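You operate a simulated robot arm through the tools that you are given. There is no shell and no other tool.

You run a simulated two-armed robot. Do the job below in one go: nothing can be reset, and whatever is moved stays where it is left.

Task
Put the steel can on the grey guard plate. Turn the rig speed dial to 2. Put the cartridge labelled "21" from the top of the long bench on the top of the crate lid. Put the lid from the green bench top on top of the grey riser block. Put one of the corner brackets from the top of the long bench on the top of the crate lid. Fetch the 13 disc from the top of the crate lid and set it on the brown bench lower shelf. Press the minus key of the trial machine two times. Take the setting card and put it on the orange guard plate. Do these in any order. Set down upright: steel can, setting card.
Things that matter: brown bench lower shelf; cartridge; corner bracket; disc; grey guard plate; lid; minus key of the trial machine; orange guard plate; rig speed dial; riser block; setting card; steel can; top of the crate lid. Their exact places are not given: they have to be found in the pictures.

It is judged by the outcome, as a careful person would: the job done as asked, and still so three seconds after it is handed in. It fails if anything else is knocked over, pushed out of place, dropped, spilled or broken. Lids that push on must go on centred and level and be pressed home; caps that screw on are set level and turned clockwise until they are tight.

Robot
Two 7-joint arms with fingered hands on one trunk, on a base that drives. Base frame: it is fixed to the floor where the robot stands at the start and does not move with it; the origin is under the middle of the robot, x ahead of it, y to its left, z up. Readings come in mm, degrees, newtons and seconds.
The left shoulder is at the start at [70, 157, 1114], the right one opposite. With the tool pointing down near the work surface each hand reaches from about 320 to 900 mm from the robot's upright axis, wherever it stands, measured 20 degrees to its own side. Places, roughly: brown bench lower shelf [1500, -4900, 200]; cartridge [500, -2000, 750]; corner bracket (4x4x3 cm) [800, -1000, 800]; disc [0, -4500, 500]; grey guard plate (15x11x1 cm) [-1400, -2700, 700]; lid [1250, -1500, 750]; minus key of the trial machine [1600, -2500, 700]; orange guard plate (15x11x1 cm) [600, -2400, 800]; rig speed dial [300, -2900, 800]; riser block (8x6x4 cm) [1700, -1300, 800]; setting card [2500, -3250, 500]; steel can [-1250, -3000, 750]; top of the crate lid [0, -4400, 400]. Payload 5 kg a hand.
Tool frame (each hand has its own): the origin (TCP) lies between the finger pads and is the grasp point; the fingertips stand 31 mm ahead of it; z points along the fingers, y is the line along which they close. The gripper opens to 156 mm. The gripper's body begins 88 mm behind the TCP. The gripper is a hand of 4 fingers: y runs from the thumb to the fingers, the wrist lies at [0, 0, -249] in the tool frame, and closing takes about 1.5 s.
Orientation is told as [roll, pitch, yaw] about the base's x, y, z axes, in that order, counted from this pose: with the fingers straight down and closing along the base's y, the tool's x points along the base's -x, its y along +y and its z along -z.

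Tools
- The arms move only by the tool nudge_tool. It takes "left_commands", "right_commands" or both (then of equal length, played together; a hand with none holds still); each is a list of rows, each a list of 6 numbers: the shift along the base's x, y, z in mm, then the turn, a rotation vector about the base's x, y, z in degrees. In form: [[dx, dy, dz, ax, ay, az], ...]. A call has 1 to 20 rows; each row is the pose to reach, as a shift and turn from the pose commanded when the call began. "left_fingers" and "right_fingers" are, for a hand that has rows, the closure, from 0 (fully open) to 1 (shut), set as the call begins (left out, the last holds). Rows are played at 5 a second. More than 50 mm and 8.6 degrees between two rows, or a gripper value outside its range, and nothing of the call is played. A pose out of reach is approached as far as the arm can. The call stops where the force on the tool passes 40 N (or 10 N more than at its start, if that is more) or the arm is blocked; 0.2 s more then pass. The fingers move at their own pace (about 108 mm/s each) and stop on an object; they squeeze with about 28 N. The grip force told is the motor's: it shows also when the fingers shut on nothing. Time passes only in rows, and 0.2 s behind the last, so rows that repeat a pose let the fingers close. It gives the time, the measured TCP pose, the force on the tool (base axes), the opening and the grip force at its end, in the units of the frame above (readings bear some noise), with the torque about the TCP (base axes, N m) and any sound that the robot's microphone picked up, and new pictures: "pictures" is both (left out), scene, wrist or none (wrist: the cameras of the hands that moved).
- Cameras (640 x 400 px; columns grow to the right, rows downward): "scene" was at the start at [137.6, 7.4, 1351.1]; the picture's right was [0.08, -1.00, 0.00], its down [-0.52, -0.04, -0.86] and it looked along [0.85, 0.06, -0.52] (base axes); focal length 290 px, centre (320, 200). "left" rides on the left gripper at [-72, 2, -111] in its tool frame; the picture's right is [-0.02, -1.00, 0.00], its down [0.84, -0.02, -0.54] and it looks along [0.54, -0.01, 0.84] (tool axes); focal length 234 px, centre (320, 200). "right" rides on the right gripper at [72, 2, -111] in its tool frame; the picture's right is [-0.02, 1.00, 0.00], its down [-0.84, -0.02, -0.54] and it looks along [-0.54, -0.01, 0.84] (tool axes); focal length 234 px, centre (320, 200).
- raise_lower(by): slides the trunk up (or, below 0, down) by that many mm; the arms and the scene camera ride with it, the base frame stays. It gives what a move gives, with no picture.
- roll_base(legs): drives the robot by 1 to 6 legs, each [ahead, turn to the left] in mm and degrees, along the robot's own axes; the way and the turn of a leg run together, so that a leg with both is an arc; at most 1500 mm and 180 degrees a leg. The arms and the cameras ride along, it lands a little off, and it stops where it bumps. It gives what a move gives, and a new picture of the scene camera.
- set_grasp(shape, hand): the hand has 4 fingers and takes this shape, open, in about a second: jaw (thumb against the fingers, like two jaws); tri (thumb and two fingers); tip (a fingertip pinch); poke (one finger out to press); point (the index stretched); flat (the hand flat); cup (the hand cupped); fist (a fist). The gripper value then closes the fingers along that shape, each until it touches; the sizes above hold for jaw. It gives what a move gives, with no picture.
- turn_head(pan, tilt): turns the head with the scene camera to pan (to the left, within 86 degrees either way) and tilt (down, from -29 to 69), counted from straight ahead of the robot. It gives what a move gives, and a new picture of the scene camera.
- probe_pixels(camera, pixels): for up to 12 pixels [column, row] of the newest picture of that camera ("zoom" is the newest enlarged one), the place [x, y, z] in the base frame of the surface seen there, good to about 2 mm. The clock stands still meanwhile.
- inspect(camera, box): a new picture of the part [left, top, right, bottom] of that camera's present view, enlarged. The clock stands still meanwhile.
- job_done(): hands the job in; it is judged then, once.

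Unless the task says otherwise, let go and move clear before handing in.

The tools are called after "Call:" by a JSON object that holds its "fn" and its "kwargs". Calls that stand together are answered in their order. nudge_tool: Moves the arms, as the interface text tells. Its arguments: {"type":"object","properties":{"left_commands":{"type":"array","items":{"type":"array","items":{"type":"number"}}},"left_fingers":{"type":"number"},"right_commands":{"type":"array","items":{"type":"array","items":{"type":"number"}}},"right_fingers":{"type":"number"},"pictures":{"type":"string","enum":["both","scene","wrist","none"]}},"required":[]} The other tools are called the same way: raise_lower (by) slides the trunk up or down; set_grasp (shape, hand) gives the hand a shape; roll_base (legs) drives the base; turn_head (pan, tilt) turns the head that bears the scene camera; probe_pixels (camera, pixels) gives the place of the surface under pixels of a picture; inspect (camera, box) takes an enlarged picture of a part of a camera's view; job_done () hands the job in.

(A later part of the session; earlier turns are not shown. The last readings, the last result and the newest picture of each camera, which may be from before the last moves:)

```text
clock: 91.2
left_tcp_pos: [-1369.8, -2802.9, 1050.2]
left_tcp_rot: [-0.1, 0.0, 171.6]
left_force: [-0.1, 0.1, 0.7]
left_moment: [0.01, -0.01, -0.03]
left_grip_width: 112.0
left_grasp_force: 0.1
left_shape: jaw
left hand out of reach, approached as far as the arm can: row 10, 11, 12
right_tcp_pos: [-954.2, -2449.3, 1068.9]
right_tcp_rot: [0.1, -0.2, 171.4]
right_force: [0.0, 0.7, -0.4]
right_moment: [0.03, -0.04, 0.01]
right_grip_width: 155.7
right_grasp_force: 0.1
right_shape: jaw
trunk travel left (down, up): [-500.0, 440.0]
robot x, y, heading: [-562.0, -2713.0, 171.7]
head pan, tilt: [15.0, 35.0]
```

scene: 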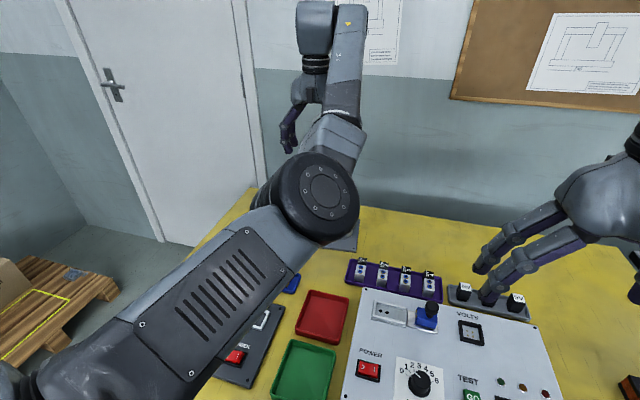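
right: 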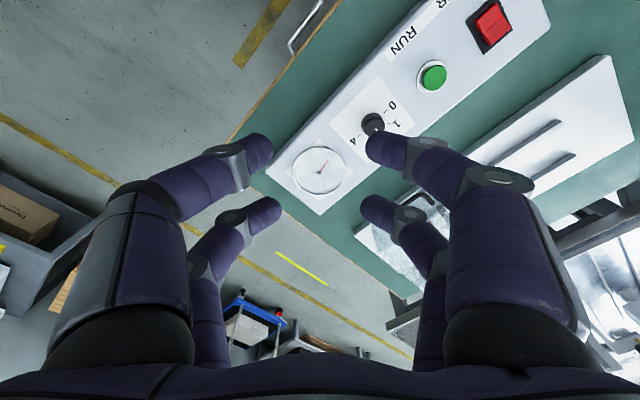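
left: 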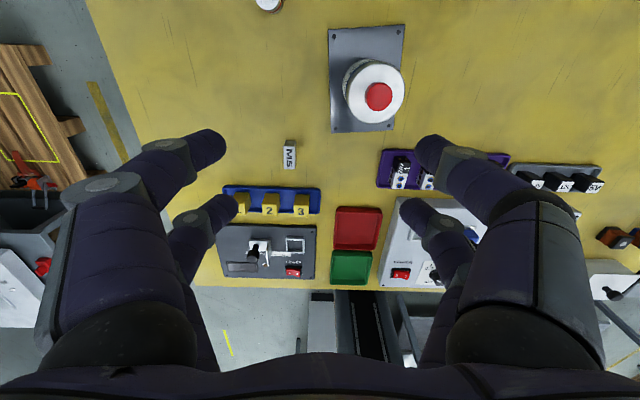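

The can stands upright on the grey plate (px (375,95)). I'll bring the left arm back to its tucked pose.

Call:
{"fn": "nudge_tool", "kwargs": {"left_commands": [[40, -20, 0, 0, 0, 0], [82, -35, 0, 0, 0, 0], [126, -50, -5, 0, 0, 0], [170, -62, -8, 0, 0, 0], [214, -72, -10, 0, 0, 0], [258, -80, -12, 0, 0, 0], [302, -86, -12, 0, 0, 0], [346, -90, -12, 0, 0, 0]], "left_fingers": 0, "pictures": "scene"}}

```text
clock: 93.0
left_tcp_pos: [-1323.8, -2953.3, 1058.3]
left_tcp_rot: [0.1, 0.1, 171.7]
left_force: [-0.8, -0.4, -0.4]
left_moment: [-0.01, -0.01, -0.04]
left_grip_width: 155.9
left_grasp_force: 0.1
left_shape: jaw
left hand out of reach, approached as far as the arm can: row 1, 2, 3, 4, 5, 6, 7, 8
right_tcp_pos: [-956.6, -2448.6, 1069.1]
right_tcp_rot: [0.0, 0.0, 171.5]
right_force: [-0.5, 0.1, 0.4]
right_moment: [-0.03, -0.01, 0.01]
right_grip_width: 155.9
right_grasp_force: 0.0
right_shape: jaw
trunk travel left (down, up): [-500.0, 440.0]
robot x, y, heading: [-566.1, -2709.2, 171.6]
head pan, tilt: [15.0, 35.0]
```

scene: 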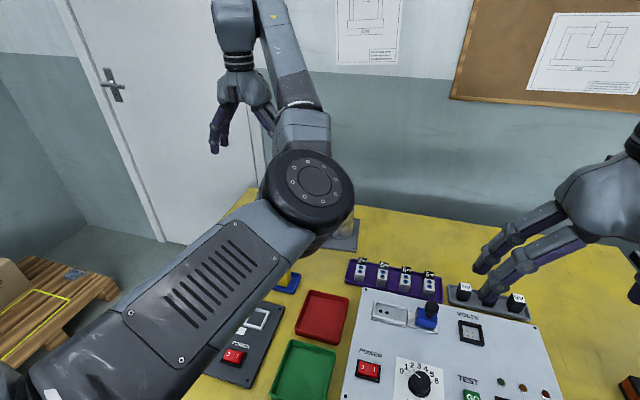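

The left arm has folded oddly and lags. I'll issue a hold to see where the command now stands.

Call:
{"fn": "nudge_tool", "kwargs": {"left_commands": [[0, 0, 0, 0, 0, 0], [0, 0, 0, 0, 0, 0]], "pictures": "scene"}}

Call:
{"fn": "probe_pixels", "kwargs": {"camera": "scene", "pixels": [[310, 180], [320, 225], [330, 205], [250, 360], [235, 30], [290, 115]]}}

```text
clock: 93.6
left_tcp_pos: [-1323.8, -2953.0, 1059.4]
left_tcp_rot: [0.0, 0.2, 171.8]
left_force: [-1.1, -0.3, 0.9]
left_moment: [-0.01, 0.01, -0.06]
left_grip_width: 156.0
left_grasp_force: 0.0
left_shape: jaw
right_tcp_pos: [-955.6, -2448.6, 1067.6]
right_tcp_rot: [0.0, 0.0, 171.6]
right_force: [0.2, -0.3, 0.5]
right_moment: [0.01, 0.01, -0.01]
right_grip_width: 155.9
right_grasp_force: 0.0
right_shape: jaw
trunk travel left (down, up): [-500.0, 440.0]
robot x, y, heading: [-564.1, -2712.1, 171.3]
head pan, tilt: [15.0, 35.0]
```

scene: 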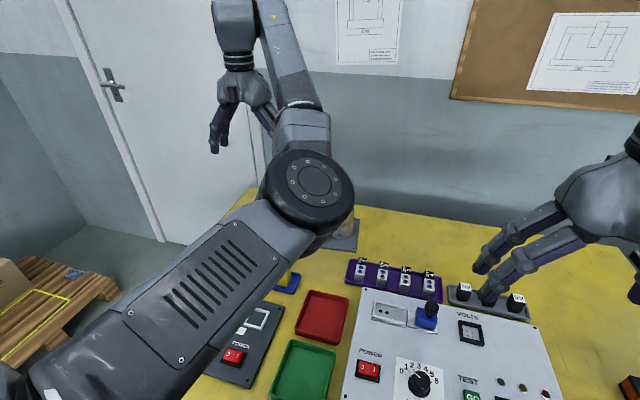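

```text
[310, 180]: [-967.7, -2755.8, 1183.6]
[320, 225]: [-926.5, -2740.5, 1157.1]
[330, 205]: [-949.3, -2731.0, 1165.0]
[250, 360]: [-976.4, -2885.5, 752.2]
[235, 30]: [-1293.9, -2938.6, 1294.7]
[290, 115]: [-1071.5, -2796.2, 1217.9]
```

The elbow is high (z≈1180), harmless. I'll try easing the hand down and outward to free it.

Call:
{"fn": "nudge_tool", "kwargs": {"left_commands": [[0, -25, -15, 0, 0, 0], [5, -50, -30, 0, 0, 0], [20, -60, -45, 0, 0, 0], [50, -60, -50, 0, 0, 0], [90, -55, -50, 0, 0, 0], [130, -45, -45, 0, 0, 0]], "pictures": "scene"}}

```text
clock: 95.0
left_tcp_pos: [-1247.6, -3051.7, 999.7]
left_tcp_rot: [0.0, -0.2, 171.7]
left_force: [0.1, -0.9, -0.6]
left_moment: [-0.01, -0.04, -0.05]
left_grip_width: 156.0
left_grasp_force: 0.1
left_shape: jaw
left hand out of reach, approached as far as the arm can: row 5, 6
right_tcp_pos: [-956.3, -2446.6, 1068.1]
right_tcp_rot: [0.0, 0.0, 171.4]
right_force: [0.7, -0.4, -0.4]
right_moment: [0.0, 0.02, 0.01]
right_grip_width: 155.9
right_grasp_force: 0.1
right_shape: jaw
trunk travel left (down, up): [-500.0, 440.0]
robot x, y, heading: [-565.9, -2714.5, 171.4]
head pan, tilt: [15.0, 35.0]
```

scene: 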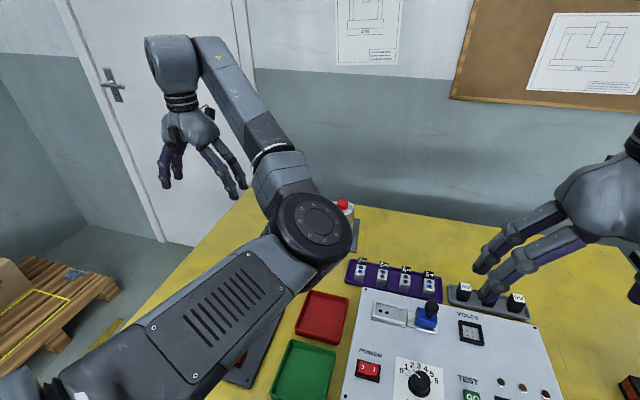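

The elbow has swung inward, limiting the fold. I'll swing the hand further to the left and back, which should let the elbow drop outward.

Call:
{"fn": "nudge_tool", "kwargs": {"left_commands": [[0, -40, 0, 0, 0, 0], [10, -80, 0, 0, 0, 0], [30, -115, 0, 0, 0, 0], [60, -140, 0, 0, 0, 0], [95, -160, 0, 0, 0, 0], [130, -175, 0, 0, 0, 0], [165, -185, 0, 0, 0, 0]], "pictures": "scene"}}

```text
clock: 96.6
left_tcp_pos: [-1083.2, -3239.9, 1003.8]
left_tcp_rot: [-0.1, 0.0, 171.7]
left_force: [-0.2, -0.5, -0.6]
left_moment: [-0.03, 0.04, -0.07]
left_grip_width: 156.0
left_grasp_force: 0.1
left_shape: jaw
right_tcp_pos: [-955.4, -2449.0, 1068.9]
right_tcp_rot: [0.0, -0.1, 171.5]
right_force: [0.6, -0.6, 0.5]
right_moment: [0.01, 0.05, 0.01]
right_grip_width: 155.9
right_grasp_force: 0.1
right_shape: jaw
trunk travel left (down, up): [-500.0, 440.0]
robot x, y, heading: [-562.2, -2712.0, 171.6]
head pan, tilt: [15.0, 35.0]
```

scene: 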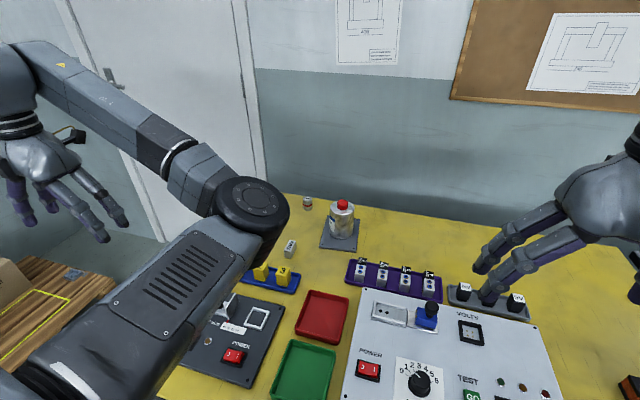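

The can is well seen on the plate at (342,215). Now I'll bring the left hand back inward in small steps.

Call:
{"fn": "nudge_tool", "kwargs": {"left_commands": [[7, 48, 5, 0, 0, 0], [14, 96, 10, 0, 0, 0], [21, 144, 15, 0, 0, 0], [28, 192, 20, 0, 0, 0], [35, 240, 25, 0, 0, 0], [45, 285, 30, 0, 0, 0]], "pictures": "scene"}}

```text
clock: 98.0
left_tcp_pos: [-1076.2, -3144.4, 1012.3]
left_tcp_rot: [0.0, 0.0, 171.8]
left_force: [-0.7, -0.1, 0.2]
left_moment: [-0.02, -0.03, 0.01]
left_grip_width: 156.0
left_grasp_force: 0.0
left_shape: jaw
left hand out of reach, approached as far as the arm can: row 2, 3, 4, 5, 6
right_tcp_pos: [-956.4, -2449.8, 1069.9]
right_tcp_rot: [0.0, 0.0, 171.5]
right_force: [0.5, 0.1, 1.1]
right_moment: [-0.01, -0.05, 0.01]
right_grip_width: 156.0
right_grasp_force: 0.1
right_shape: jaw
trunk travel left (down, up): [-500.0, 440.0]
robot x, y, heading: [-569.2, -2712.1, 171.6]
head pan, tilt: [15.0, 35.0]
```

scene: 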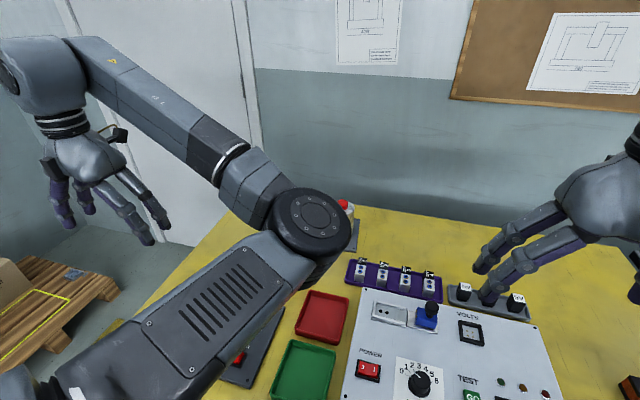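

The reach limit may come from the wrist: the forearm now points left while the tool yaw stays fixed. I'll turn the tool left 40° and then try moving inward.

Call:
{"fn": "nudge_tool", "kwargs": {"left_commands": [[0, 0, 0, 0, 0, 8], [0, 0, 0, 0, 0, 16], [0, 0, 0, 0, 0, 24], [0, 0, 0, 0, 0, 32], [0, 0, 0, 0, 0, 40], [5, 40, 0, 0, 0, 40], [10, 80, 0, 0, 0, 40], [15, 120, 0, 0, 0, 40]], "pictures": "scene"}}

```text
clock: 99.8
left_tcp_pos: [-1077.1, -3145.3, 1019.9]
left_tcp_rot: [0.1, 0.0, -148.3]
left_force: [-0.1, -0.2, -0.1]
left_moment: [0.01, 0.01, -0.02]
left_grip_width: 155.8
left_grasp_force: 0.1
left_shape: jaw
left hand out of reach, approached as far as the arm can: row 6, 7, 8
right_tcp_pos: [-957.6, -2448.8, 1067.2]
right_tcp_rot: [0.0, 0.1, 171.5]
right_force: [0.5, 0.5, -0.1]
right_moment: [0.01, 0.0, 0.0]
right_grip_width: 156.0
right_grasp_force: 0.1
right_shape: jaw
trunk travel left (down, up): [-500.0, 440.0]
robot x, y, heading: [-563.2, -2709.8, 171.8]
head pan, tilt: [15.0, 35.0]
```

scene: 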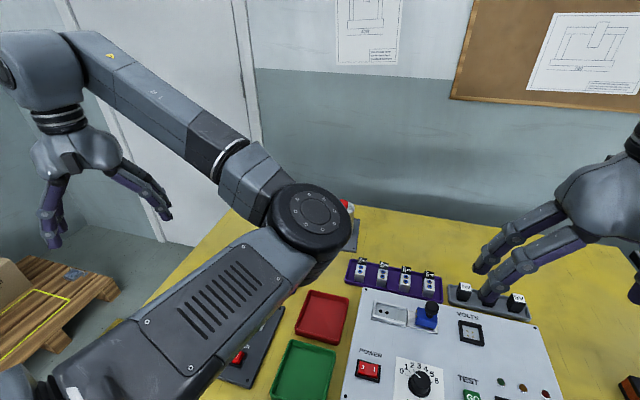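

A joint limit in the shoulder blocks this fold. I'll stretch the arm out to the left, then sweep it right along its full-reach arc at z≈1010 so the elbow flips outward again, and start to retract.

Call:
{"fn": "nudge_tool", "kwargs": {"left_commands": [[-43.9, -29.9, 0, 0, 0, -4], [-88.9, -60.7, 0, 0, 0, -8], [-133.8, -91.4, 0, 0, 0, -12], [-178.8, -122.2, 0, 0, 0, -16], [-186.7, -128.1, 0, 0, 0, -20], [-214.1, -87.6, 0, 0, 0, -24], [-237.1, -44.9, 0, 0, 0, -28], [-257.9, -0.3, 0, 0, 0, -32], [-275.4, 44.8, 0, 0, 0, -36], [-289.8, 91.3, 0, 0, 0, -40], [-302, 138.6, 0, 0, 0, -40], [-309.9, 187.3, 0, 0, 0, -40], [-315, 235.6, 0, 0, 0, -40], [-316.9, 284.4, 0, 0, 0, -40], [-315.8, 332.7, 0, 0, 0, -40], [-311.6, 381.6, 0, 0, 0, -40], [-303.6, 428.9, 0, 0, 0, -40], [-292.5, 476.8, 0, 0, 0, -40], [-246.3, 481.2, 0, 0, 0, -40], [-196.9, 473.9, 0, 0, 0, -40]], "pictures": "scene"}}

```text
refused: row 1 steps farther than a row can; nothing moved
```

Call:
{"fn": "nudge_tool", "kwargs": {"left_commands": [[-35.8, -24.4, 0, 0, 0, -4], [-71.5, -48.9, 0, 0, 0, -8], [-107.3, -73.3, 0, 0, 0, -12], [-143, -97.8, 0, 0, 0, -16], [-178.8, -122.2, 0, 0, 0, -20], [-214.1, -87.6, 0, 0, 0, -24], [-237.1, -44.9, 0, 0, 0, -28], [-257.9, -0.3, 0, 0, 0, -32], [-275.4, 44.8, 0, 0, 0, -36], [-289.8, 91.3, 0, 0, 0, -40], [-302, 138.6, 0, 0, 0, -40], [-309.9, 187.3, 0, 0, 0, -40], [-315, 235.6, 0, 0, 0, -40], [-316.9, 284.4, 0, 0, 0, -40], [-315.8, 332.7, 0, 0, 0, -40], [-311.6, 381.6, 0, 0, 0, -40], [-303.6, 428.9, 0, 0, 0, -40], [-292.5, 476.8, 0, 0, 0, -40], [-248, 481.2, 0, 0, 0, -40], [-200, 473.9, 0, 0, 0, -40]], "pictures": "scene"}}

```text
clock: 104.0
left_tcp_pos: [-1358.9, -2651.9, 1023.7]
left_tcp_rot: [0.0, 0.1, 171.6]
left_force: [-0.4, -0.3, 0.3]
left_moment: [0.03, 0.03, 0.03]
left_grip_width: 155.8
left_grasp_force: 0.2
left_shape: jaw
left hand out of reach, approached as far as the arm can: row 19, 20
right_tcp_pos: [-956.5, -2447.8, 1068.6]
right_tcp_rot: [0.0, 0.0, 171.6]
right_force: [-0.2, 0.7, -0.3]
right_moment: [0.02, -0.04, 0.01]
right_grip_width: 155.8
right_grasp_force: 0.2
right_shape: jaw
trunk travel left (down, up): [-500.0, 440.0]
robot x, y, heading: [-563.1, -2712.4, 171.7]
head pan, tilt: [15.0, 35.0]
```

scene: 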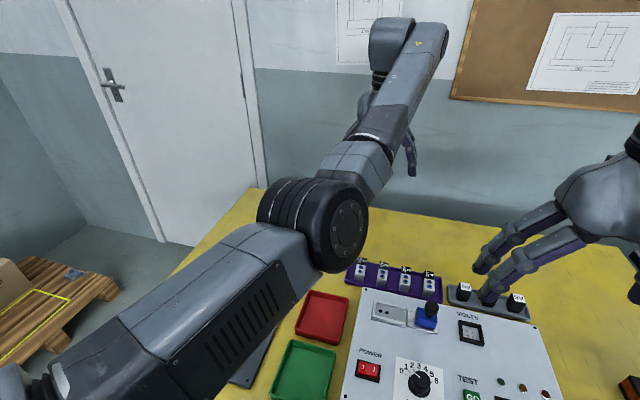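

The elbow is still bent inward – not stretched enough. I'll stretch further forward, a bit lower (fingertips stay above 870), and sweep right.

Call:
{"fn": "nudge_tool", "kwargs": {"left_commands": [[-35, 0, -30, 0, 0, 0], [-70, 0, -60, 0, 0, 0], [-100, 5, -90, 0, 0, 0], [-125, 10, -100, 0, 0, 0], [-125, 40, -100, 0, 0, 0], [-120, 80, -100, 0, 0, 0], [-110, 120, -100, 0, 0, 0], [-95, 160, -100, 0, 0, 0], [-75, 195, -100, 0, 0, 0]], "pictures": "scene"}}

```text
clock: 106.0
left_tcp_pos: [-1340.8, -2527.5, 908.2]
left_tcp_rot: [0.0, 0.0, 172.0]
left_force: [-0.4, -0.5, -0.2]
left_moment: [0.08, -0.06, -0.01]
left_grip_width: 156.0
left_grasp_force: 0.1
left_shape: jaw
left hand out of reach, approached as far as the arm can: row 1, 2, 3, 4, 5, 6, 7, 8, 9
right_tcp_pos: [-957.3, -2450.8, 1068.3]
right_tcp_rot: [0.0, 0.1, 171.4]
right_force: [-0.5, -0.4, 0.2]
right_moment: [0.08, -0.04, -0.03]
right_grip_width: 155.7
right_grasp_force: 0.0
right_shape: jaw
trunk travel left (down, up): [-500.0, 440.0]
robot x, y, heading: [-561.3, -2712.1, 172.2]
head pan, tilt: [15.0, 35.0]
```

scene: 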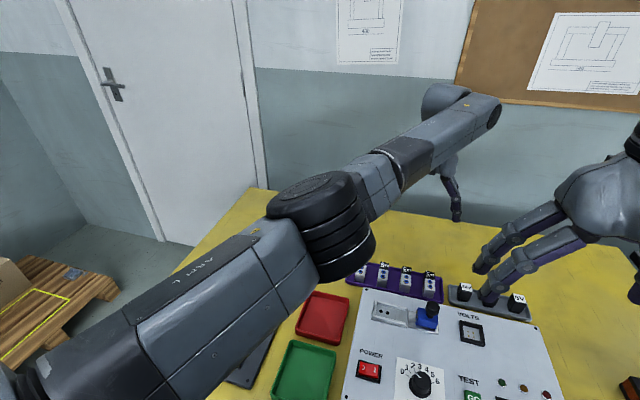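

The arm is now nearly straight and rolled differently. I'll retract along the right side and watch the elbow.

Call:
{"fn": "nudge_tool", "kwargs": {"left_commands": [[15, 10, 20, 0, 0, 0], [40, 15, 40, 0, 0, 0], [75, 15, 60, 0, 0, 0], [110, 10, 80, 0, 0, 0], [145, 0, 90, 0, 0, 0]], "pictures": "scene"}}

```text
clock: 107.2
left_tcp_pos: [-1194.2, -2528.4, 1002.4]
left_tcp_rot: [0.2, 0.0, 171.7]
left_force: [-0.3, -0.3, 0.6]
left_moment: [0.01, 0.04, 0.01]
left_grip_width: 155.7
left_grasp_force: 0.0
left_shape: jaw
left hand out of reach, approached as far as the arm can: row 3
right_tcp_pos: [-954.8, -2448.5, 1068.8]
right_tcp_rot: [0.0, -0.1, 171.5]
right_force: [-0.3, -0.2, -0.8]
right_moment: [-0.01, 0.04, -0.01]
right_grip_width: 156.0
right_grasp_force: 0.1
right_shape: jaw
trunk travel left (down, up): [-500.0, 440.0]
robot x, y, heading: [-563.8, -2710.8, 171.6]
head pan, tilt: [15.0, 35.0]
```

scene: 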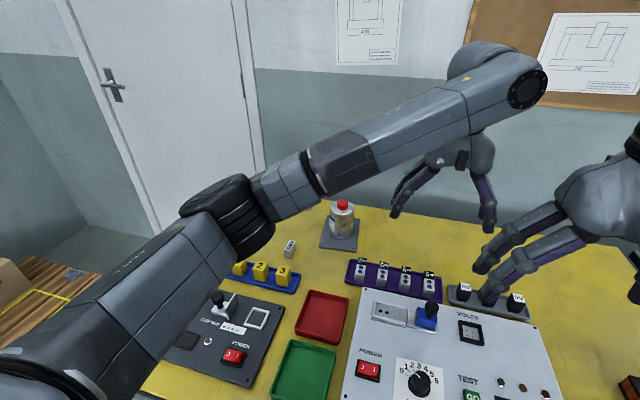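

The elbow now bends outward. I'll bring the hand to its tucked place.

Call:
{"fn": "nudge_tool", "kwargs": {"left_commands": [[30, -30, 5, 0, 0, 0], [60, -65, 10, 0, 0, 0], [88, -105, 15, 0, 0, 0], [110, -148, 20, 0, 0, 0], [130, -192, 25, 0, 0, 0], [145, -238, 30, 0, 0, 0], [155, -285, 33, 0, 0, 0], [165, -330, 36, 0, 0, 0], [171, -365, 36, 0, 0, 0]], "pictures": "scene"}}

```text
clock: 109.2
left_tcp_pos: [-1026.2, -2893.7, 1036.9]
left_tcp_rot: [0.1, -0.1, 171.6]
left_force: [0.9, 0.0, -0.3]
left_moment: [0.02, 0.03, -0.01]
left_grip_width: 156.0
left_grasp_force: 0.0
left_shape: jaw
left hand out of reach, approached as far as the arm can: row 4, 5
right_tcp_pos: [-954.9, -2449.9, 1069.5]
right_tcp_rot: [-0.2, -0.1, 171.5]
right_force: [0.1, -0.7, 0.0]
right_moment: [0.0, 0.0, 0.02]
right_grip_width: 156.1
right_grasp_force: 0.0
right_shape: jaw
trunk travel left (down, up): [-500.0, 440.0]
robot x, y, heading: [-566.6, -2715.1, 171.7]
head pan, tilt: [15.0, 35.0]
```

scene: 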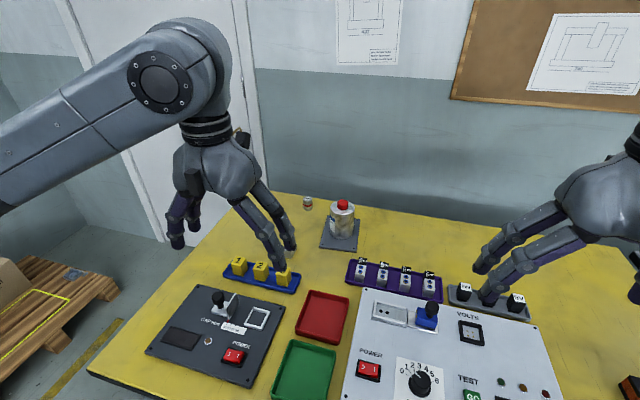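

Left arm is back in order and the can stands on its plate at px (342,215). Next, the bracket: I'll back out and drive up the aisle toward the long bench's far end.

Call:
{"fn": "roll_base", "kwargs": {"legs": [[-250, 0], [0, -91], [1300, 0], [1200, 0]]}}

Call:
{"fn": "turn_head", "kwargs": {"pan": -60, "tilt": 30}}

```text
clock: 126.6
left_tcp_pos: [-29.1, 162.1, 1036.6]
left_tcp_rot: [0.0, 0.0, 79.2]
left_force: [0.7, 0.3, 1.0]
left_moment: [-0.01, -0.01, -0.03]
left_grip_width: 156.3
left_grasp_force: 0.0
left_shape: jaw
right_tcp_pos: [411.5, 71.9, 1068.2]
right_tcp_rot: [0.0, 0.0, 78.9]
right_force: [0.3, -0.1, -0.2]
right_moment: [-0.03, 0.0, 0.01]
right_grip_width: 155.8
right_grasp_force: 0.0
right_shape: jaw
trunk travel left (down, up): [-500.0, 440.0]
robot x, y, heading: [131.9, -306.4, 79.2]
head pan, tilt: [15.0, 35.0]
```

scene: 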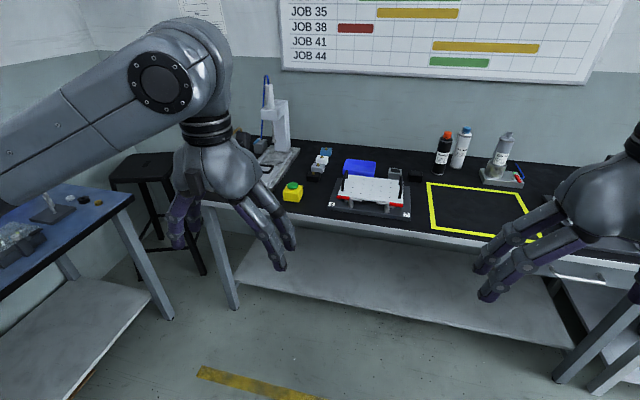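

```text
clock: 128.1
left_tcp_pos: [-29.3, 162.3, 1037.2]
left_tcp_rot: [0.0, 0.0, 79.1]
left_force: [0.0, 0.2, -0.4]
left_moment: [-0.01, 0.03, 0.01]
left_grip_width: 156.2
left_grasp_force: 0.2
left_shape: jaw
right_tcp_pos: [411.6, 71.2, 1069.4]
right_tcp_rot: [0.1, 0.0, 78.9]
right_force: [-0.7, -0.1, -0.5]
right_moment: [0.0, 0.0, 0.02]
right_grip_width: 156.1
right_grasp_force: 0.0
right_shape: jaw
trunk travel left (down, up): [-500.0, 440.0]
robot x, y, heading: [132.8, -310.7, 79.0]
head pan, tilt: [-60.0, 30.0]
```

scene: 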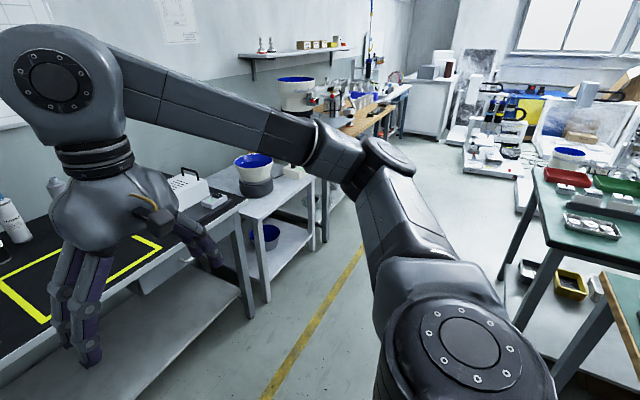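

The aisle ahead to the right is clear. I'll turn to heading ~0, drive 750 mm along it, then turn to face the long bench's end.

Call:
{"fn": "roll_base", "kwargs": {"legs": [[0, -76], [700, 0], [0, -93]]}}

Call:
{"fn": "turn_head", "kwargs": {"pan": 0, "tilt": 40}}

Call:
{"fn": "turn_head", "kwargs": {"pan": 35, "tilt": 25}}

```text
clock: 139.1
left_tcp_pos: [1063.1, -701.7, 1037.3]
left_tcp_rot: [0.0, 0.0, -89.6]
left_force: [-0.5, 0.4, -0.1]
left_moment: [0.04, -0.01, -0.01]
left_grip_width: 155.9
left_grasp_force: 0.1
left_shape: jaw
right_tcp_pos: [613.5, -700.2, 1069.6]
right_tcp_rot: [0.0, 0.1, -89.9]
right_force: [-0.2, 0.4, -0.4]
right_moment: [0.01, -0.01, -0.01]
right_grip_width: 155.7
right_grasp_force: 0.1
right_shape: jaw
trunk travel left (down, up): [-500.0, 440.0]
robot x, y, heading: [814.0, -274.1, -89.7]
head pan, tilt: [-60.0, 30.0]
```

scene: 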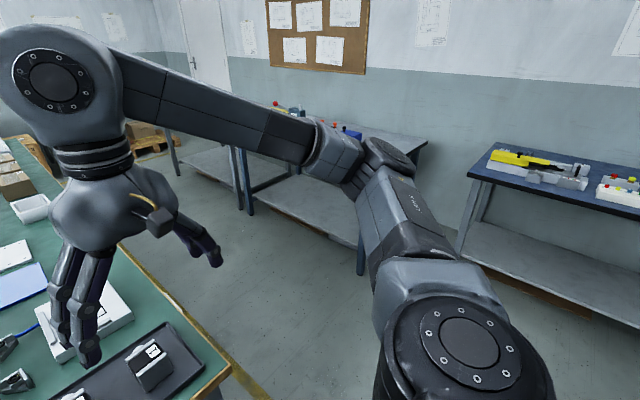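

```text
clock: 140.4
left_tcp_pos: [1062.8, -702.3, 1037.3]
left_tcp_rot: [0.0, 0.0, -89.7]
left_force: [-1.4, -0.3, 0.0]
left_moment: [-0.02, 0.03, 0.03]
left_grip_width: 156.2
left_grasp_force: 0.0
left_shape: jaw
right_tcp_pos: [615.0, -700.5, 1068.7]
right_tcp_rot: [0.0, 0.0, -89.8]
right_force: [0.3, 0.2, 0.1]
right_moment: [-0.01, -0.01, -0.03]
right_grip_width: 155.8
right_grasp_force: 0.1
right_shape: jaw
trunk travel left (down, up): [-500.0, 440.0]
robot x, y, heading: [815.9, -271.2, -89.7]
head pan, tilt: [0.0, 40.0]
```

scene: 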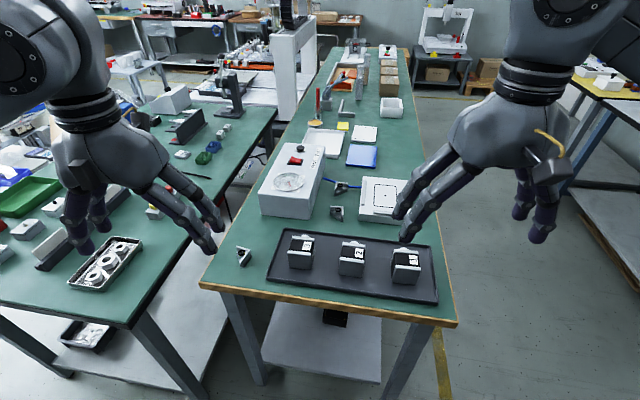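

```text
clock: 141.4
left_tcp_pos: [1063.4, -701.7, 1037.4]
left_tcp_rot: [0.0, 0.0, -89.6]
left_force: [-0.1, 0.6, -0.5]
left_moment: [0.05, 0.0, -0.02]
left_grip_width: 155.8
left_grasp_force: 0.0
left_shape: jaw
right_tcp_pos: [612.5, -700.7, 1069.3]
right_tcp_rot: [0.1, 0.0, -89.8]
right_force: [0.7, -0.4, 0.3]
right_moment: [-0.04, -0.05, 0.0]
right_grip_width: 156.0
right_grasp_force: 0.1
right_shape: jaw
trunk travel left (down, up): [-500.0, 440.0]
robot x, y, heading: [815.9, -273.0, -89.5]
head pan, tilt: [35.0, 25.0]
```

scene: 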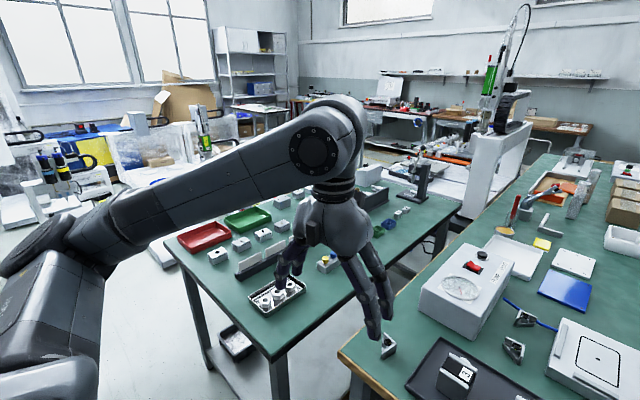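

Brackets are at px (387,345), (523,318) and (512,348); the first stands alone at about (995,-880). I'll bring the left hand above it for a wrist-camera look.

Call:
{"fn": "nudge_tool", "kwargs": {"left_commands": [[-15, -40, -20, 0, 0, 0], [-30, -80, -40, 0, 0, 0], [-45, -120, -60, 0, 0, 0], [-60, -155, -80, 0, 0, 0], [-68, -178, -100, 0, 0, 0], [-68, -178, -100, 0, 0, 0]], "pictures": "wrist"}}

Call:
{"fn": "inspect", "kwargs": {"camera": "left", "box": [220, 60, 420, 185]}}

```text
clock: 142.8
left_tcp_pos: [995.8, -879.4, 938.4]
left_tcp_rot: [0.0, -0.1, -89.6]
left_force: [0.1, 0.3, -0.3]
left_moment: [-0.02, 0.0, -0.03]
left_grip_width: 155.9
left_grasp_force: 0.1
left_shape: jaw
right_tcp_pos: [614.2, -699.5, 1068.9]
right_tcp_rot: [0.0, -0.1, -89.8]
right_force: [0.1, 0.0, -0.1]
right_moment: [-0.01, 0.01, 0.02]
right_grip_width: 155.9
right_grasp_force: 0.2
right_shape: jaw
trunk travel left (down, up): [-500.0, 440.0]
robot x, y, heading: [816.8, -272.0, -89.4]
head pan, tilt: [35.0, 25.0]
```

left: 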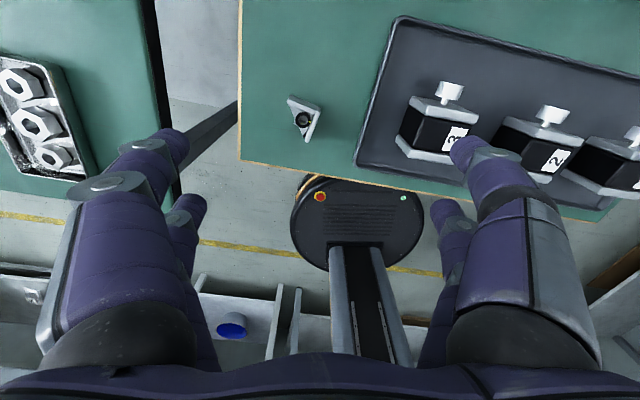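

```text
3.20 times, centred on (320, 122) of left
```

zoom: 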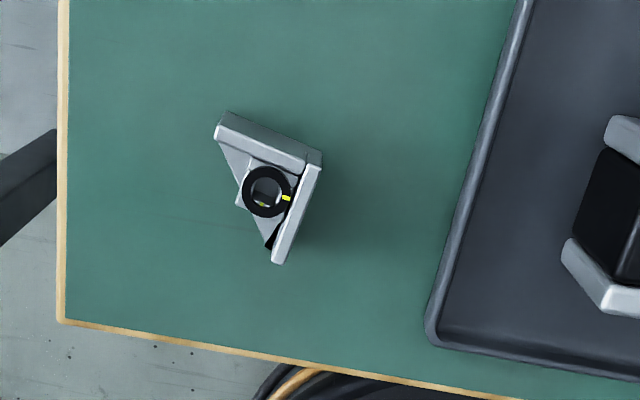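

The bracket is an L of two upright walls with its corner at zoom (315,165) and ends at (220,128) and (278,262). I'll probe these to plan a diagonal grip that cradles the corner.

Call:
{"fn": "probe_pixels", "kwargs": {"camera": "zoom", "pixels": [[314, 168], [219, 130], [279, 259], [267, 188], [248, 200], [232, 165], [262, 225], [297, 200], [262, 145], [400, 250]]}}

```text
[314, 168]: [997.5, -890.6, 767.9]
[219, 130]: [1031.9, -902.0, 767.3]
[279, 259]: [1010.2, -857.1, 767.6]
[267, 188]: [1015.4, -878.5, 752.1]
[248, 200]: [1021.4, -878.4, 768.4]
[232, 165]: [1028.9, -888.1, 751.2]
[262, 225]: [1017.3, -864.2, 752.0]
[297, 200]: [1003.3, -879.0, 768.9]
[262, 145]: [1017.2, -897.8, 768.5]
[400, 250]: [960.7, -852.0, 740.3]
```

Corner (996,-892), ends (1032,-903) and (1010,-856), top z 768: the diagonal lies at 26.6°. I'll turn the tool +26.5°, part close to ~50 mm and descend over the bracket.

Call:
{"fn": "nudge_tool", "kwargs": {"left_commands": [[5, -1, -20, 0, 0, 7], [9, -2, -40, 0, 0, 14], [14, -3, -60, 0, 0, 21], [18, -3.6, -80, 0, 0, 26.5], [18, -3.6, -100, 0, 0, 26.5], [18, -3.6, -100, 0, 0, 26.5]], "left_fingers": 0.68, "pictures": "wrist"}}

```text
clock: 144.2
left_tcp_pos: [1014.4, -882.6, 837.5]
left_tcp_rot: [0.2, 0.0, -63.1]
left_force: [0.0, -0.1, 0.5]
left_moment: [-0.01, -0.03, 0.02]
left_grip_width: 50.1
left_grasp_force: 0.0
left_shape: jaw
right_tcp_pos: [612.8, -699.5, 1068.3]
right_tcp_rot: [0.0, 0.0, -89.8]
right_force: [-0.5, 0.2, -0.2]
right_moment: [-0.01, 0.01, 0.0]
right_grip_width: 156.0
right_grasp_force: 0.0
right_shape: jaw
trunk travel left (down, up): [-500.0, 440.0]
robot x, y, heading: [815.0, -269.0, -89.7]
head pan, tilt: [35.0, 25.0]
```

left: 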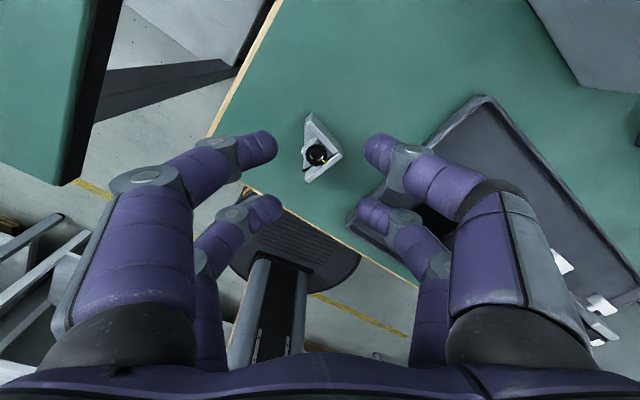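

The bracket (px (322,150)) is symmetric between the finger pairs with its corner to the right. I'll lower 61 mm and close.

Call:
{"fn": "nudge_tool", "kwargs": {"left_commands": [[0, 0, -30, 0, 0, 0], [0, 0, -50, 0, 0, 0], [0, 0, -61, 0, 0, 0], [0, 0, -61, 0, 0, 0]], "pictures": "wrist"}}

Call:
{"fn": "nudge_tool", "kwargs": {"left_commands": [[0, 0, 0, 0, 0, 0], [0, 0, 0, 0, 0, 0], [0, 0, 0, 0, 0, 0], [0, 0, 0, 0, 0, 0], [0, 0, 0, 0, 0, 0]], "left_fingers": 1, "pictures": "wrist"}}

```text
clock: 145.2
left_tcp_pos: [1012.9, -884.5, 777.4]
left_tcp_rot: [0.0, 0.0, -63.2]
left_force: [0.0, -0.2, -0.8]
left_moment: [-0.02, -0.02, 0.0]
left_grip_width: 50.2
left_grasp_force: 0.1
left_shape: jaw
right_tcp_pos: [612.8, -699.6, 1068.5]
right_tcp_rot: [0.0, -0.1, -89.9]
right_force: [0.1, -0.3, 0.9]
right_moment: [-0.03, -0.02, 0.0]
right_grip_width: 155.8
right_grasp_force: 0.1
right_shape: jaw
trunk travel left (down, up): [-500.0, 440.0]
robot x, y, heading: [815.8, -276.7, -89.9]
head pan, tilt: [35.0, 25.0]
```

left: 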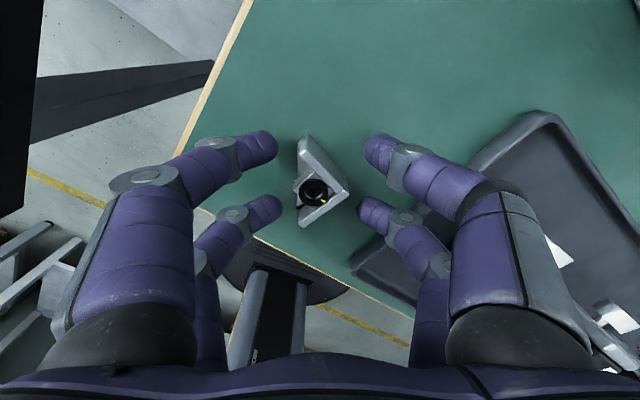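

```text
clock: 146.4
left_tcp_pos: [1013.1, -883.8, 779.4]
left_tcp_rot: [0.0, -0.1, -63.1]
left_force: [1.8, -0.1, 11.1]
left_moment: [0.3, -0.03, -0.03]
left_grip_width: 8.6
left_grasp_force: 27.8
left_shape: jaw
right_tcp_pos: [612.7, -698.5, 1069.0]
right_tcp_rot: [0.0, 0.0, -89.8]
right_force: [-0.1, -0.4, -1.7]
right_moment: [0.01, 0.01, -0.01]
right_grip_width: 155.8
right_grasp_force: 0.1
right_shape: jaw
trunk travel left (down, up): [-500.0, 440.0]
robot x, y, heading: [814.2, -274.9, -89.8]
head pan, tilt: [35.0, 25.0]
```

left: 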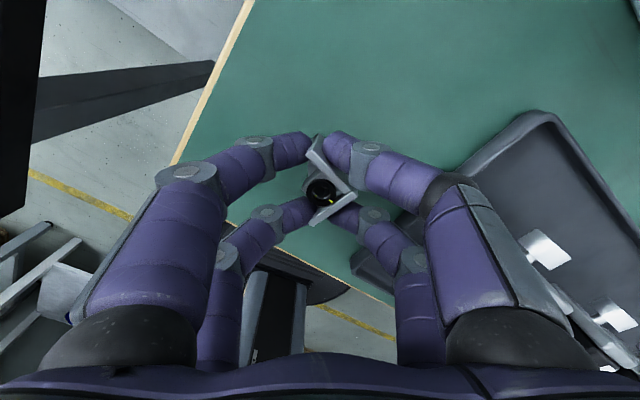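

The grip closed to 8.6 mm on the bracket with 28 N; fingertips brushed the bench (11 N). I'll lift 150 mm and check the hold.

Call:
{"fn": "nudge_tool", "kwargs": {"left_commands": [[0, 0, 15, 0, 0, 0], [0, 0, 50, 0, 0, 0], [0, 0, 95, 0, 0, 0], [0, 0, 140, 0, 0, 0], [0, 0, 180, 0, 0, 0]], "pictures": "wrist"}}

Call:
{"fn": "inspect", "kwargs": {"camera": "left", "box": [250, 110, 400, 240]}}

```text
clock: 147.6
left_tcp_pos: [1017.3, -892.0, 954.7]
left_tcp_rot: [0.0, 0.1, -63.4]
left_force: [-0.2, 0.2, -0.5]
left_moment: [0.01, -0.01, -0.03]
left_grip_width: 7.7
left_grasp_force: 27.7
left_shape: jaw
left hand out of reach, approached as far as the arm can: row 5
right_tcp_pos: [613.7, -699.4, 1068.1]
right_tcp_rot: [0.0, -0.1, -89.9]
right_force: [-0.2, -0.3, -0.1]
right_moment: [-0.08, 0.0, 0.0]
right_grip_width: 156.0
right_grasp_force: 0.1
right_shape: jaw
trunk travel left (down, up): [-500.0, 440.0]
robot x, y, heading: [814.0, -269.1, -89.8]
head pan, tilt: [35.0, 25.0]
```

left: 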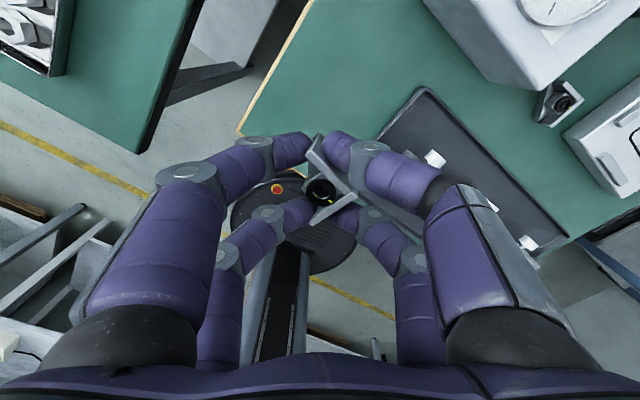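

```text
3.08 times, centred on (325, 175) of left
```

zoom: 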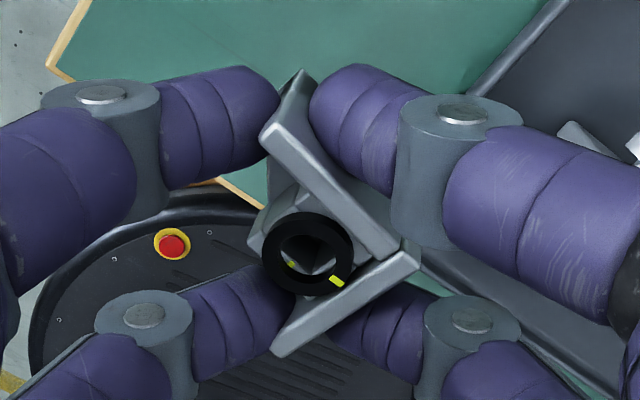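

The bracket is firmly held across its corner. I'll turn the tool back and tuck the left hand in before driving to the cartridge.

Call:
{"fn": "nudge_tool", "kwargs": {"left_commands": [[4, 10, 0, 0, 0, -7], [8, 30, 5, 0, 0, -14], [15, 65, 10, 0, 0, -21], [24, 105, 25, 0, 0, -26.3], [34, 145, 45, 0, 0, -26.3], [46, 190, 65, 0, 0, -26.3]], "pictures": "scene"}}

Call:
{"fn": "turn_head", "kwargs": {"pan": 45, "tilt": 25}}

```text
refused: row 6 steps farther than a row can; nothing moved
```

```text
clock: 148.3
left_tcp_pos: [1018.4, -892.8, 954.6]
left_tcp_rot: [-0.1, 0.0, -63.3]
left_force: [0.2, 0.1, 0.2]
left_moment: [-0.03, -0.01, -0.02]
left_grip_width: 8.1
left_grasp_force: 28.3
left_shape: jaw
right_tcp_pos: [613.5, -699.0, 1068.2]
right_tcp_rot: [-0.1, -0.1, -89.8]
right_force: [0.1, 0.2, 0.1]
right_moment: [0.02, 0.01, -0.03]
right_grip_width: 156.1
right_grasp_force: 0.0
right_shape: jaw
trunk travel left (down, up): [-500.0, 440.0]
robot x, y, heading: [821.0, -276.3, -89.4]
head pan, tilt: [45.0, 25.0]
```

scene: 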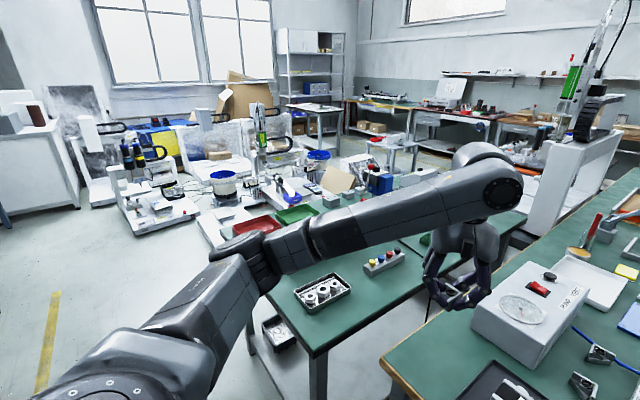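

Call:
{"fn": "nudge_tool", "kwargs": {"left_commands": [[4, 10, 0, 0, 0, -7], [8, 30, 5, 0, 0, -14], [15, 65, 10, 0, 0, -21], [24, 105, 20, 0, 0, -26.3], [34, 140, 35, 0, 0, -26.3], [40, 165, 55, 0, 0, -26.3], [46, 190, 75, 0, 0, -26.3]], "pictures": "scene"}}

Call:
{"fn": "inspect", "kwargs": {"camera": "scene", "box": [130, 120, 400, 300]}}

```text
clock: 149.9
left_tcp_pos: [1069.7, -699.9, 1028.6]
left_tcp_rot: [0.0, -0.1, -89.4]
left_force: [0.1, -0.7, -0.4]
left_moment: [-0.04, 0.03, -0.01]
left_grip_width: 8.1
left_grasp_force: 28.5
left_shape: jaw
right_tcp_pos: [614.1, -698.1, 1069.3]
right_tcp_rot: [0.1, -0.1, -89.8]
right_force: [-0.4, 0.4, 0.2]
right_moment: [-0.04, 0.0, 0.01]
right_grip_width: 156.0
right_grasp_force: 0.0
right_shape: jaw
trunk travel left (down, up): [-500.0, 440.0]
robot x, y, heading: [816.4, -275.5, -89.5]
head pan, tilt: [45.0, 25.0]
```

scene: 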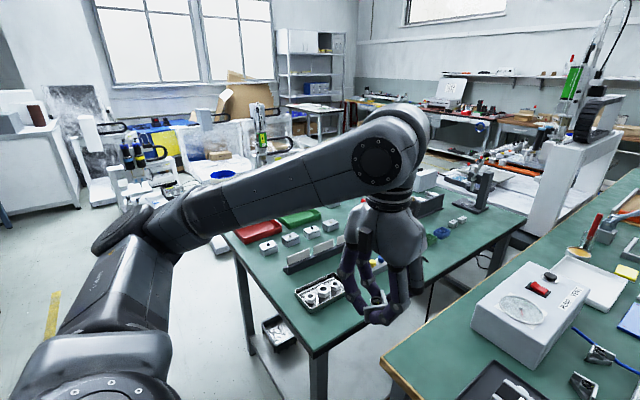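

```text
2.22 times, centred on (265, 210) of scene
```

zoom: 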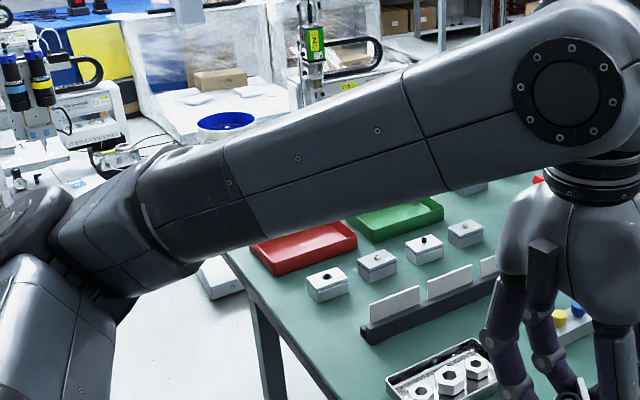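

The left hand holds the bracket, tucked. Now I'll drive back into the aisle and stop facing the long bench before the cartridge.

Call:
{"fn": "roll_base", "kwargs": {"legs": [[0, -90], [680, 0], [0, 81], [850, 0], [850, 0], [0, 90]]}}

Call:
{"fn": "turn_head", "kwargs": {"pan": -5, "tilt": 35}}

```text
clock: 173.2
left_tcp_pos: [240.3, -1748.5, 1028.1]
left_tcp_rot: [0.0, 0.0, -10.2]
left_force: [0.4, 2.0, -0.8]
left_moment: [0.02, -0.03, 0.0]
left_grip_width: 7.7
left_grasp_force: 27.7
left_shape: jaw
right_tcp_pos: [153.7, -2196.7, 1068.8]
right_tcp_rot: [0.0, 0.0, -10.5]
right_force: [-0.1, 0.6, 0.1]
right_moment: [-0.05, 0.0, 0.05]
right_grip_width: 156.1
right_grasp_force: 0.0
right_shape: jaw
trunk travel left (down, up): [-500.0, 440.0]
robot x, y, heading: [-230.1, -1914.8, -10.3]
head pan, tilt: [45.0, 25.0]
```

scene: 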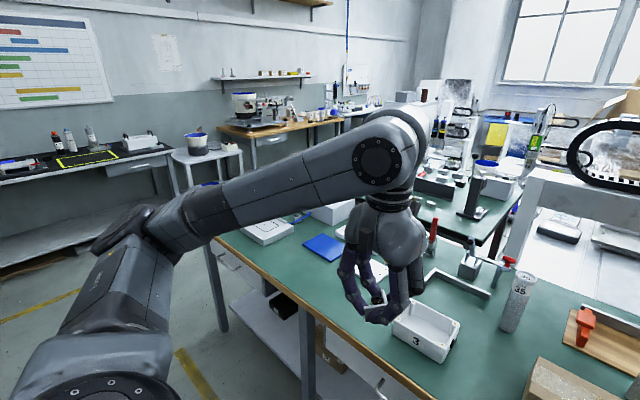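

```text
clock: 174.3
left_tcp_pos: [240.3, -1749.7, 1028.2]
left_tcp_rot: [-0.1, 0.0, -10.2]
left_force: [0.4, 0.7, -0.7]
left_moment: [0.04, -0.02, -0.03]
left_grip_width: 7.9
left_grasp_force: 28.1
left_shape: jaw
right_tcp_pos: [153.1, -2197.4, 1068.2]
right_tcp_rot: [0.0, 0.1, -10.6]
right_force: [0.0, 0.6, -0.6]
right_moment: [0.0, 0.0, -0.02]
right_grip_width: 155.8
right_grasp_force: 0.1
right_shape: jaw
trunk travel left (down, up): [-500.0, 440.0]
robot x, y, heading: [-230.4, -1916.8, -10.5]
head pan, tilt: [-5.0, 35.0]
```

scene: 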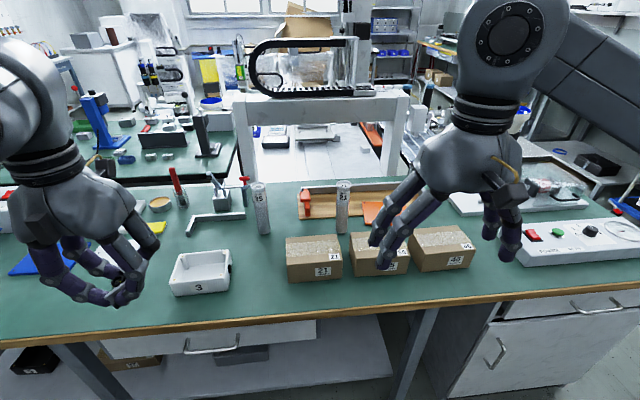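

Cartridge 21 is at px (343,205). I'll roll 130 mm closer and probe it.

Call:
{"fn": "roll_base", "kwargs": {"legs": [[130, 0]]}}

Call:
{"fn": "inspect", "kwargs": {"camera": "scene", "box": [230, 160, 430, 285]}}

```text
clock: 175.6
left_tcp_pos: [371.1, -1775.8, 1028.4]
left_tcp_rot: [0.0, -0.1, -10.4]
left_force: [0.7, 0.4, -1.1]
left_moment: [-0.04, 0.07, 0.03]
left_grip_width: 7.6
left_grasp_force: 28.0
left_shape: jaw
right_tcp_pos: [280.9, -2221.3, 1069.0]
right_tcp_rot: [0.0, 0.0, -10.9]
right_force: [0.9, 0.1, 0.3]
right_moment: [0.01, 0.06, 0.02]
right_grip_width: 155.9
right_grasp_force: 0.1
right_shape: jaw
trunk travel left (down, up): [-500.0, 440.0]
robot x, y, heading: [-101.2, -1946.4, -10.8]
head pan, tilt: [-5.0, 35.0]
```

scene: 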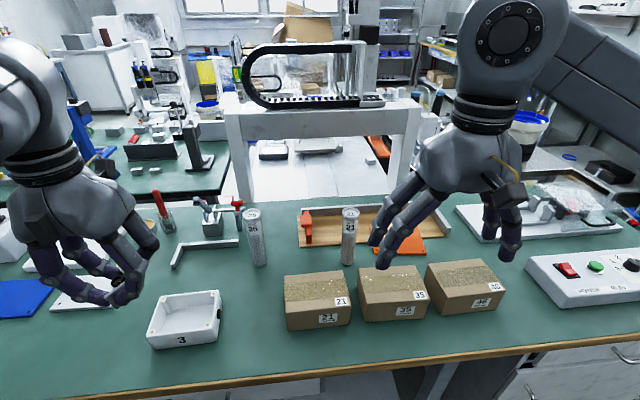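

```text
3.20 times, centred on (330, 222) of scene
```

zoom: 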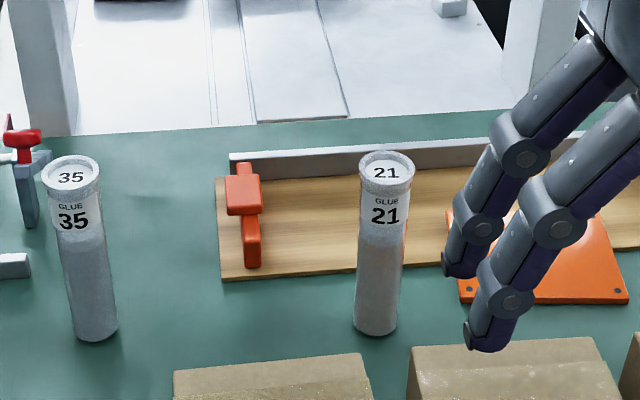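

Call:
{"fn": "probe_pixels", "kwargs": {"camera": "zoom", "pixels": [[386, 168], [365, 170], [409, 170], [386, 158], [386, 186], [378, 320], [360, 290], [398, 290], [540, 260], [460, 220], [610, 220], [300, 260]]}}

```text
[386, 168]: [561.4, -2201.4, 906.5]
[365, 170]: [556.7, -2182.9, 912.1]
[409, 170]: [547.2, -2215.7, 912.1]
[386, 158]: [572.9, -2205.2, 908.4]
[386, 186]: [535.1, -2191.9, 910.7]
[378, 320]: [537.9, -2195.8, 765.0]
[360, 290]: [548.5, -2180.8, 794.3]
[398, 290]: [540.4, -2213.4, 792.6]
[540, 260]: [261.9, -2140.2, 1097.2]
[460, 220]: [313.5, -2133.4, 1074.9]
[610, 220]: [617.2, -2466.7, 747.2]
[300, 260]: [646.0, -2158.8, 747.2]
```

The cartridge axis is at about (556,-2200), body ~36 mm, top 912. I'll bring the right hand over it at z≈1000, part closed.

Call:
{"fn": "nudge_tool", "kwargs": {"right_commands": [[46, 3, -10, 0, 0, 0], [92, 7, -20, 0, 0, 0], [138, 10, -30, 0, 0, 0], [184, 14, -45, 0, 0, 0], [230, 17, -60, 0, 0, 0], [275, 20.5, -69, 0, 0, 0], [275, 20.5, -69, 0, 0, 0]], "right_fingers": 0.5, "pictures": "both"}}

```text
clock: 177.2
left_tcp_pos: [368.5, -1777.1, 1028.8]
left_tcp_rot: [0.0, -0.2, -10.4]
left_force: [-0.2, 0.0, 0.3]
left_moment: [-0.02, 0.01, 0.05]
left_grip_width: 7.7
left_grasp_force: 27.7
left_shape: jaw
right_tcp_pos: [557.3, -2201.8, 1001.3]
right_tcp_rot: [0.0, -0.1, -10.8]
right_force: [0.4, 0.0, -0.2]
right_moment: [0.03, -0.04, -0.03]
right_grip_width: 78.7
right_grasp_force: 0.1
right_shape: jaw
trunk travel left (down, up): [-500.0, 440.0]
robot x, y, heading: [-103.6, -1946.2, -10.5]
head pan, tilt: [-5.0, 35.0]
```

scene: 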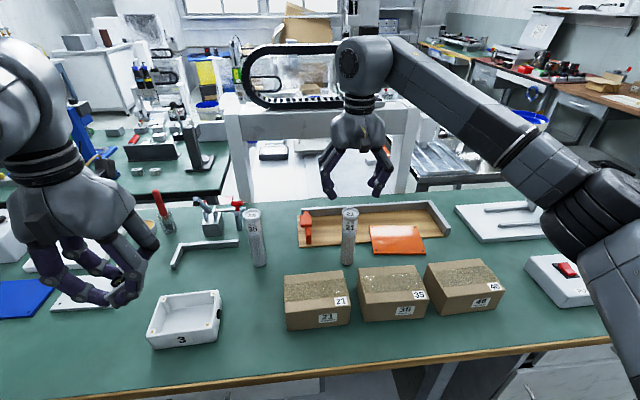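
right: 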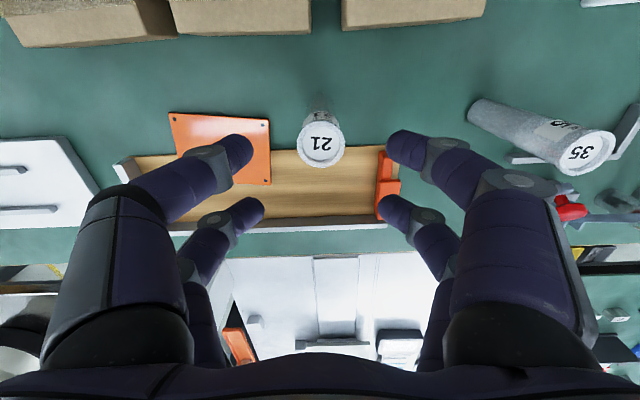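

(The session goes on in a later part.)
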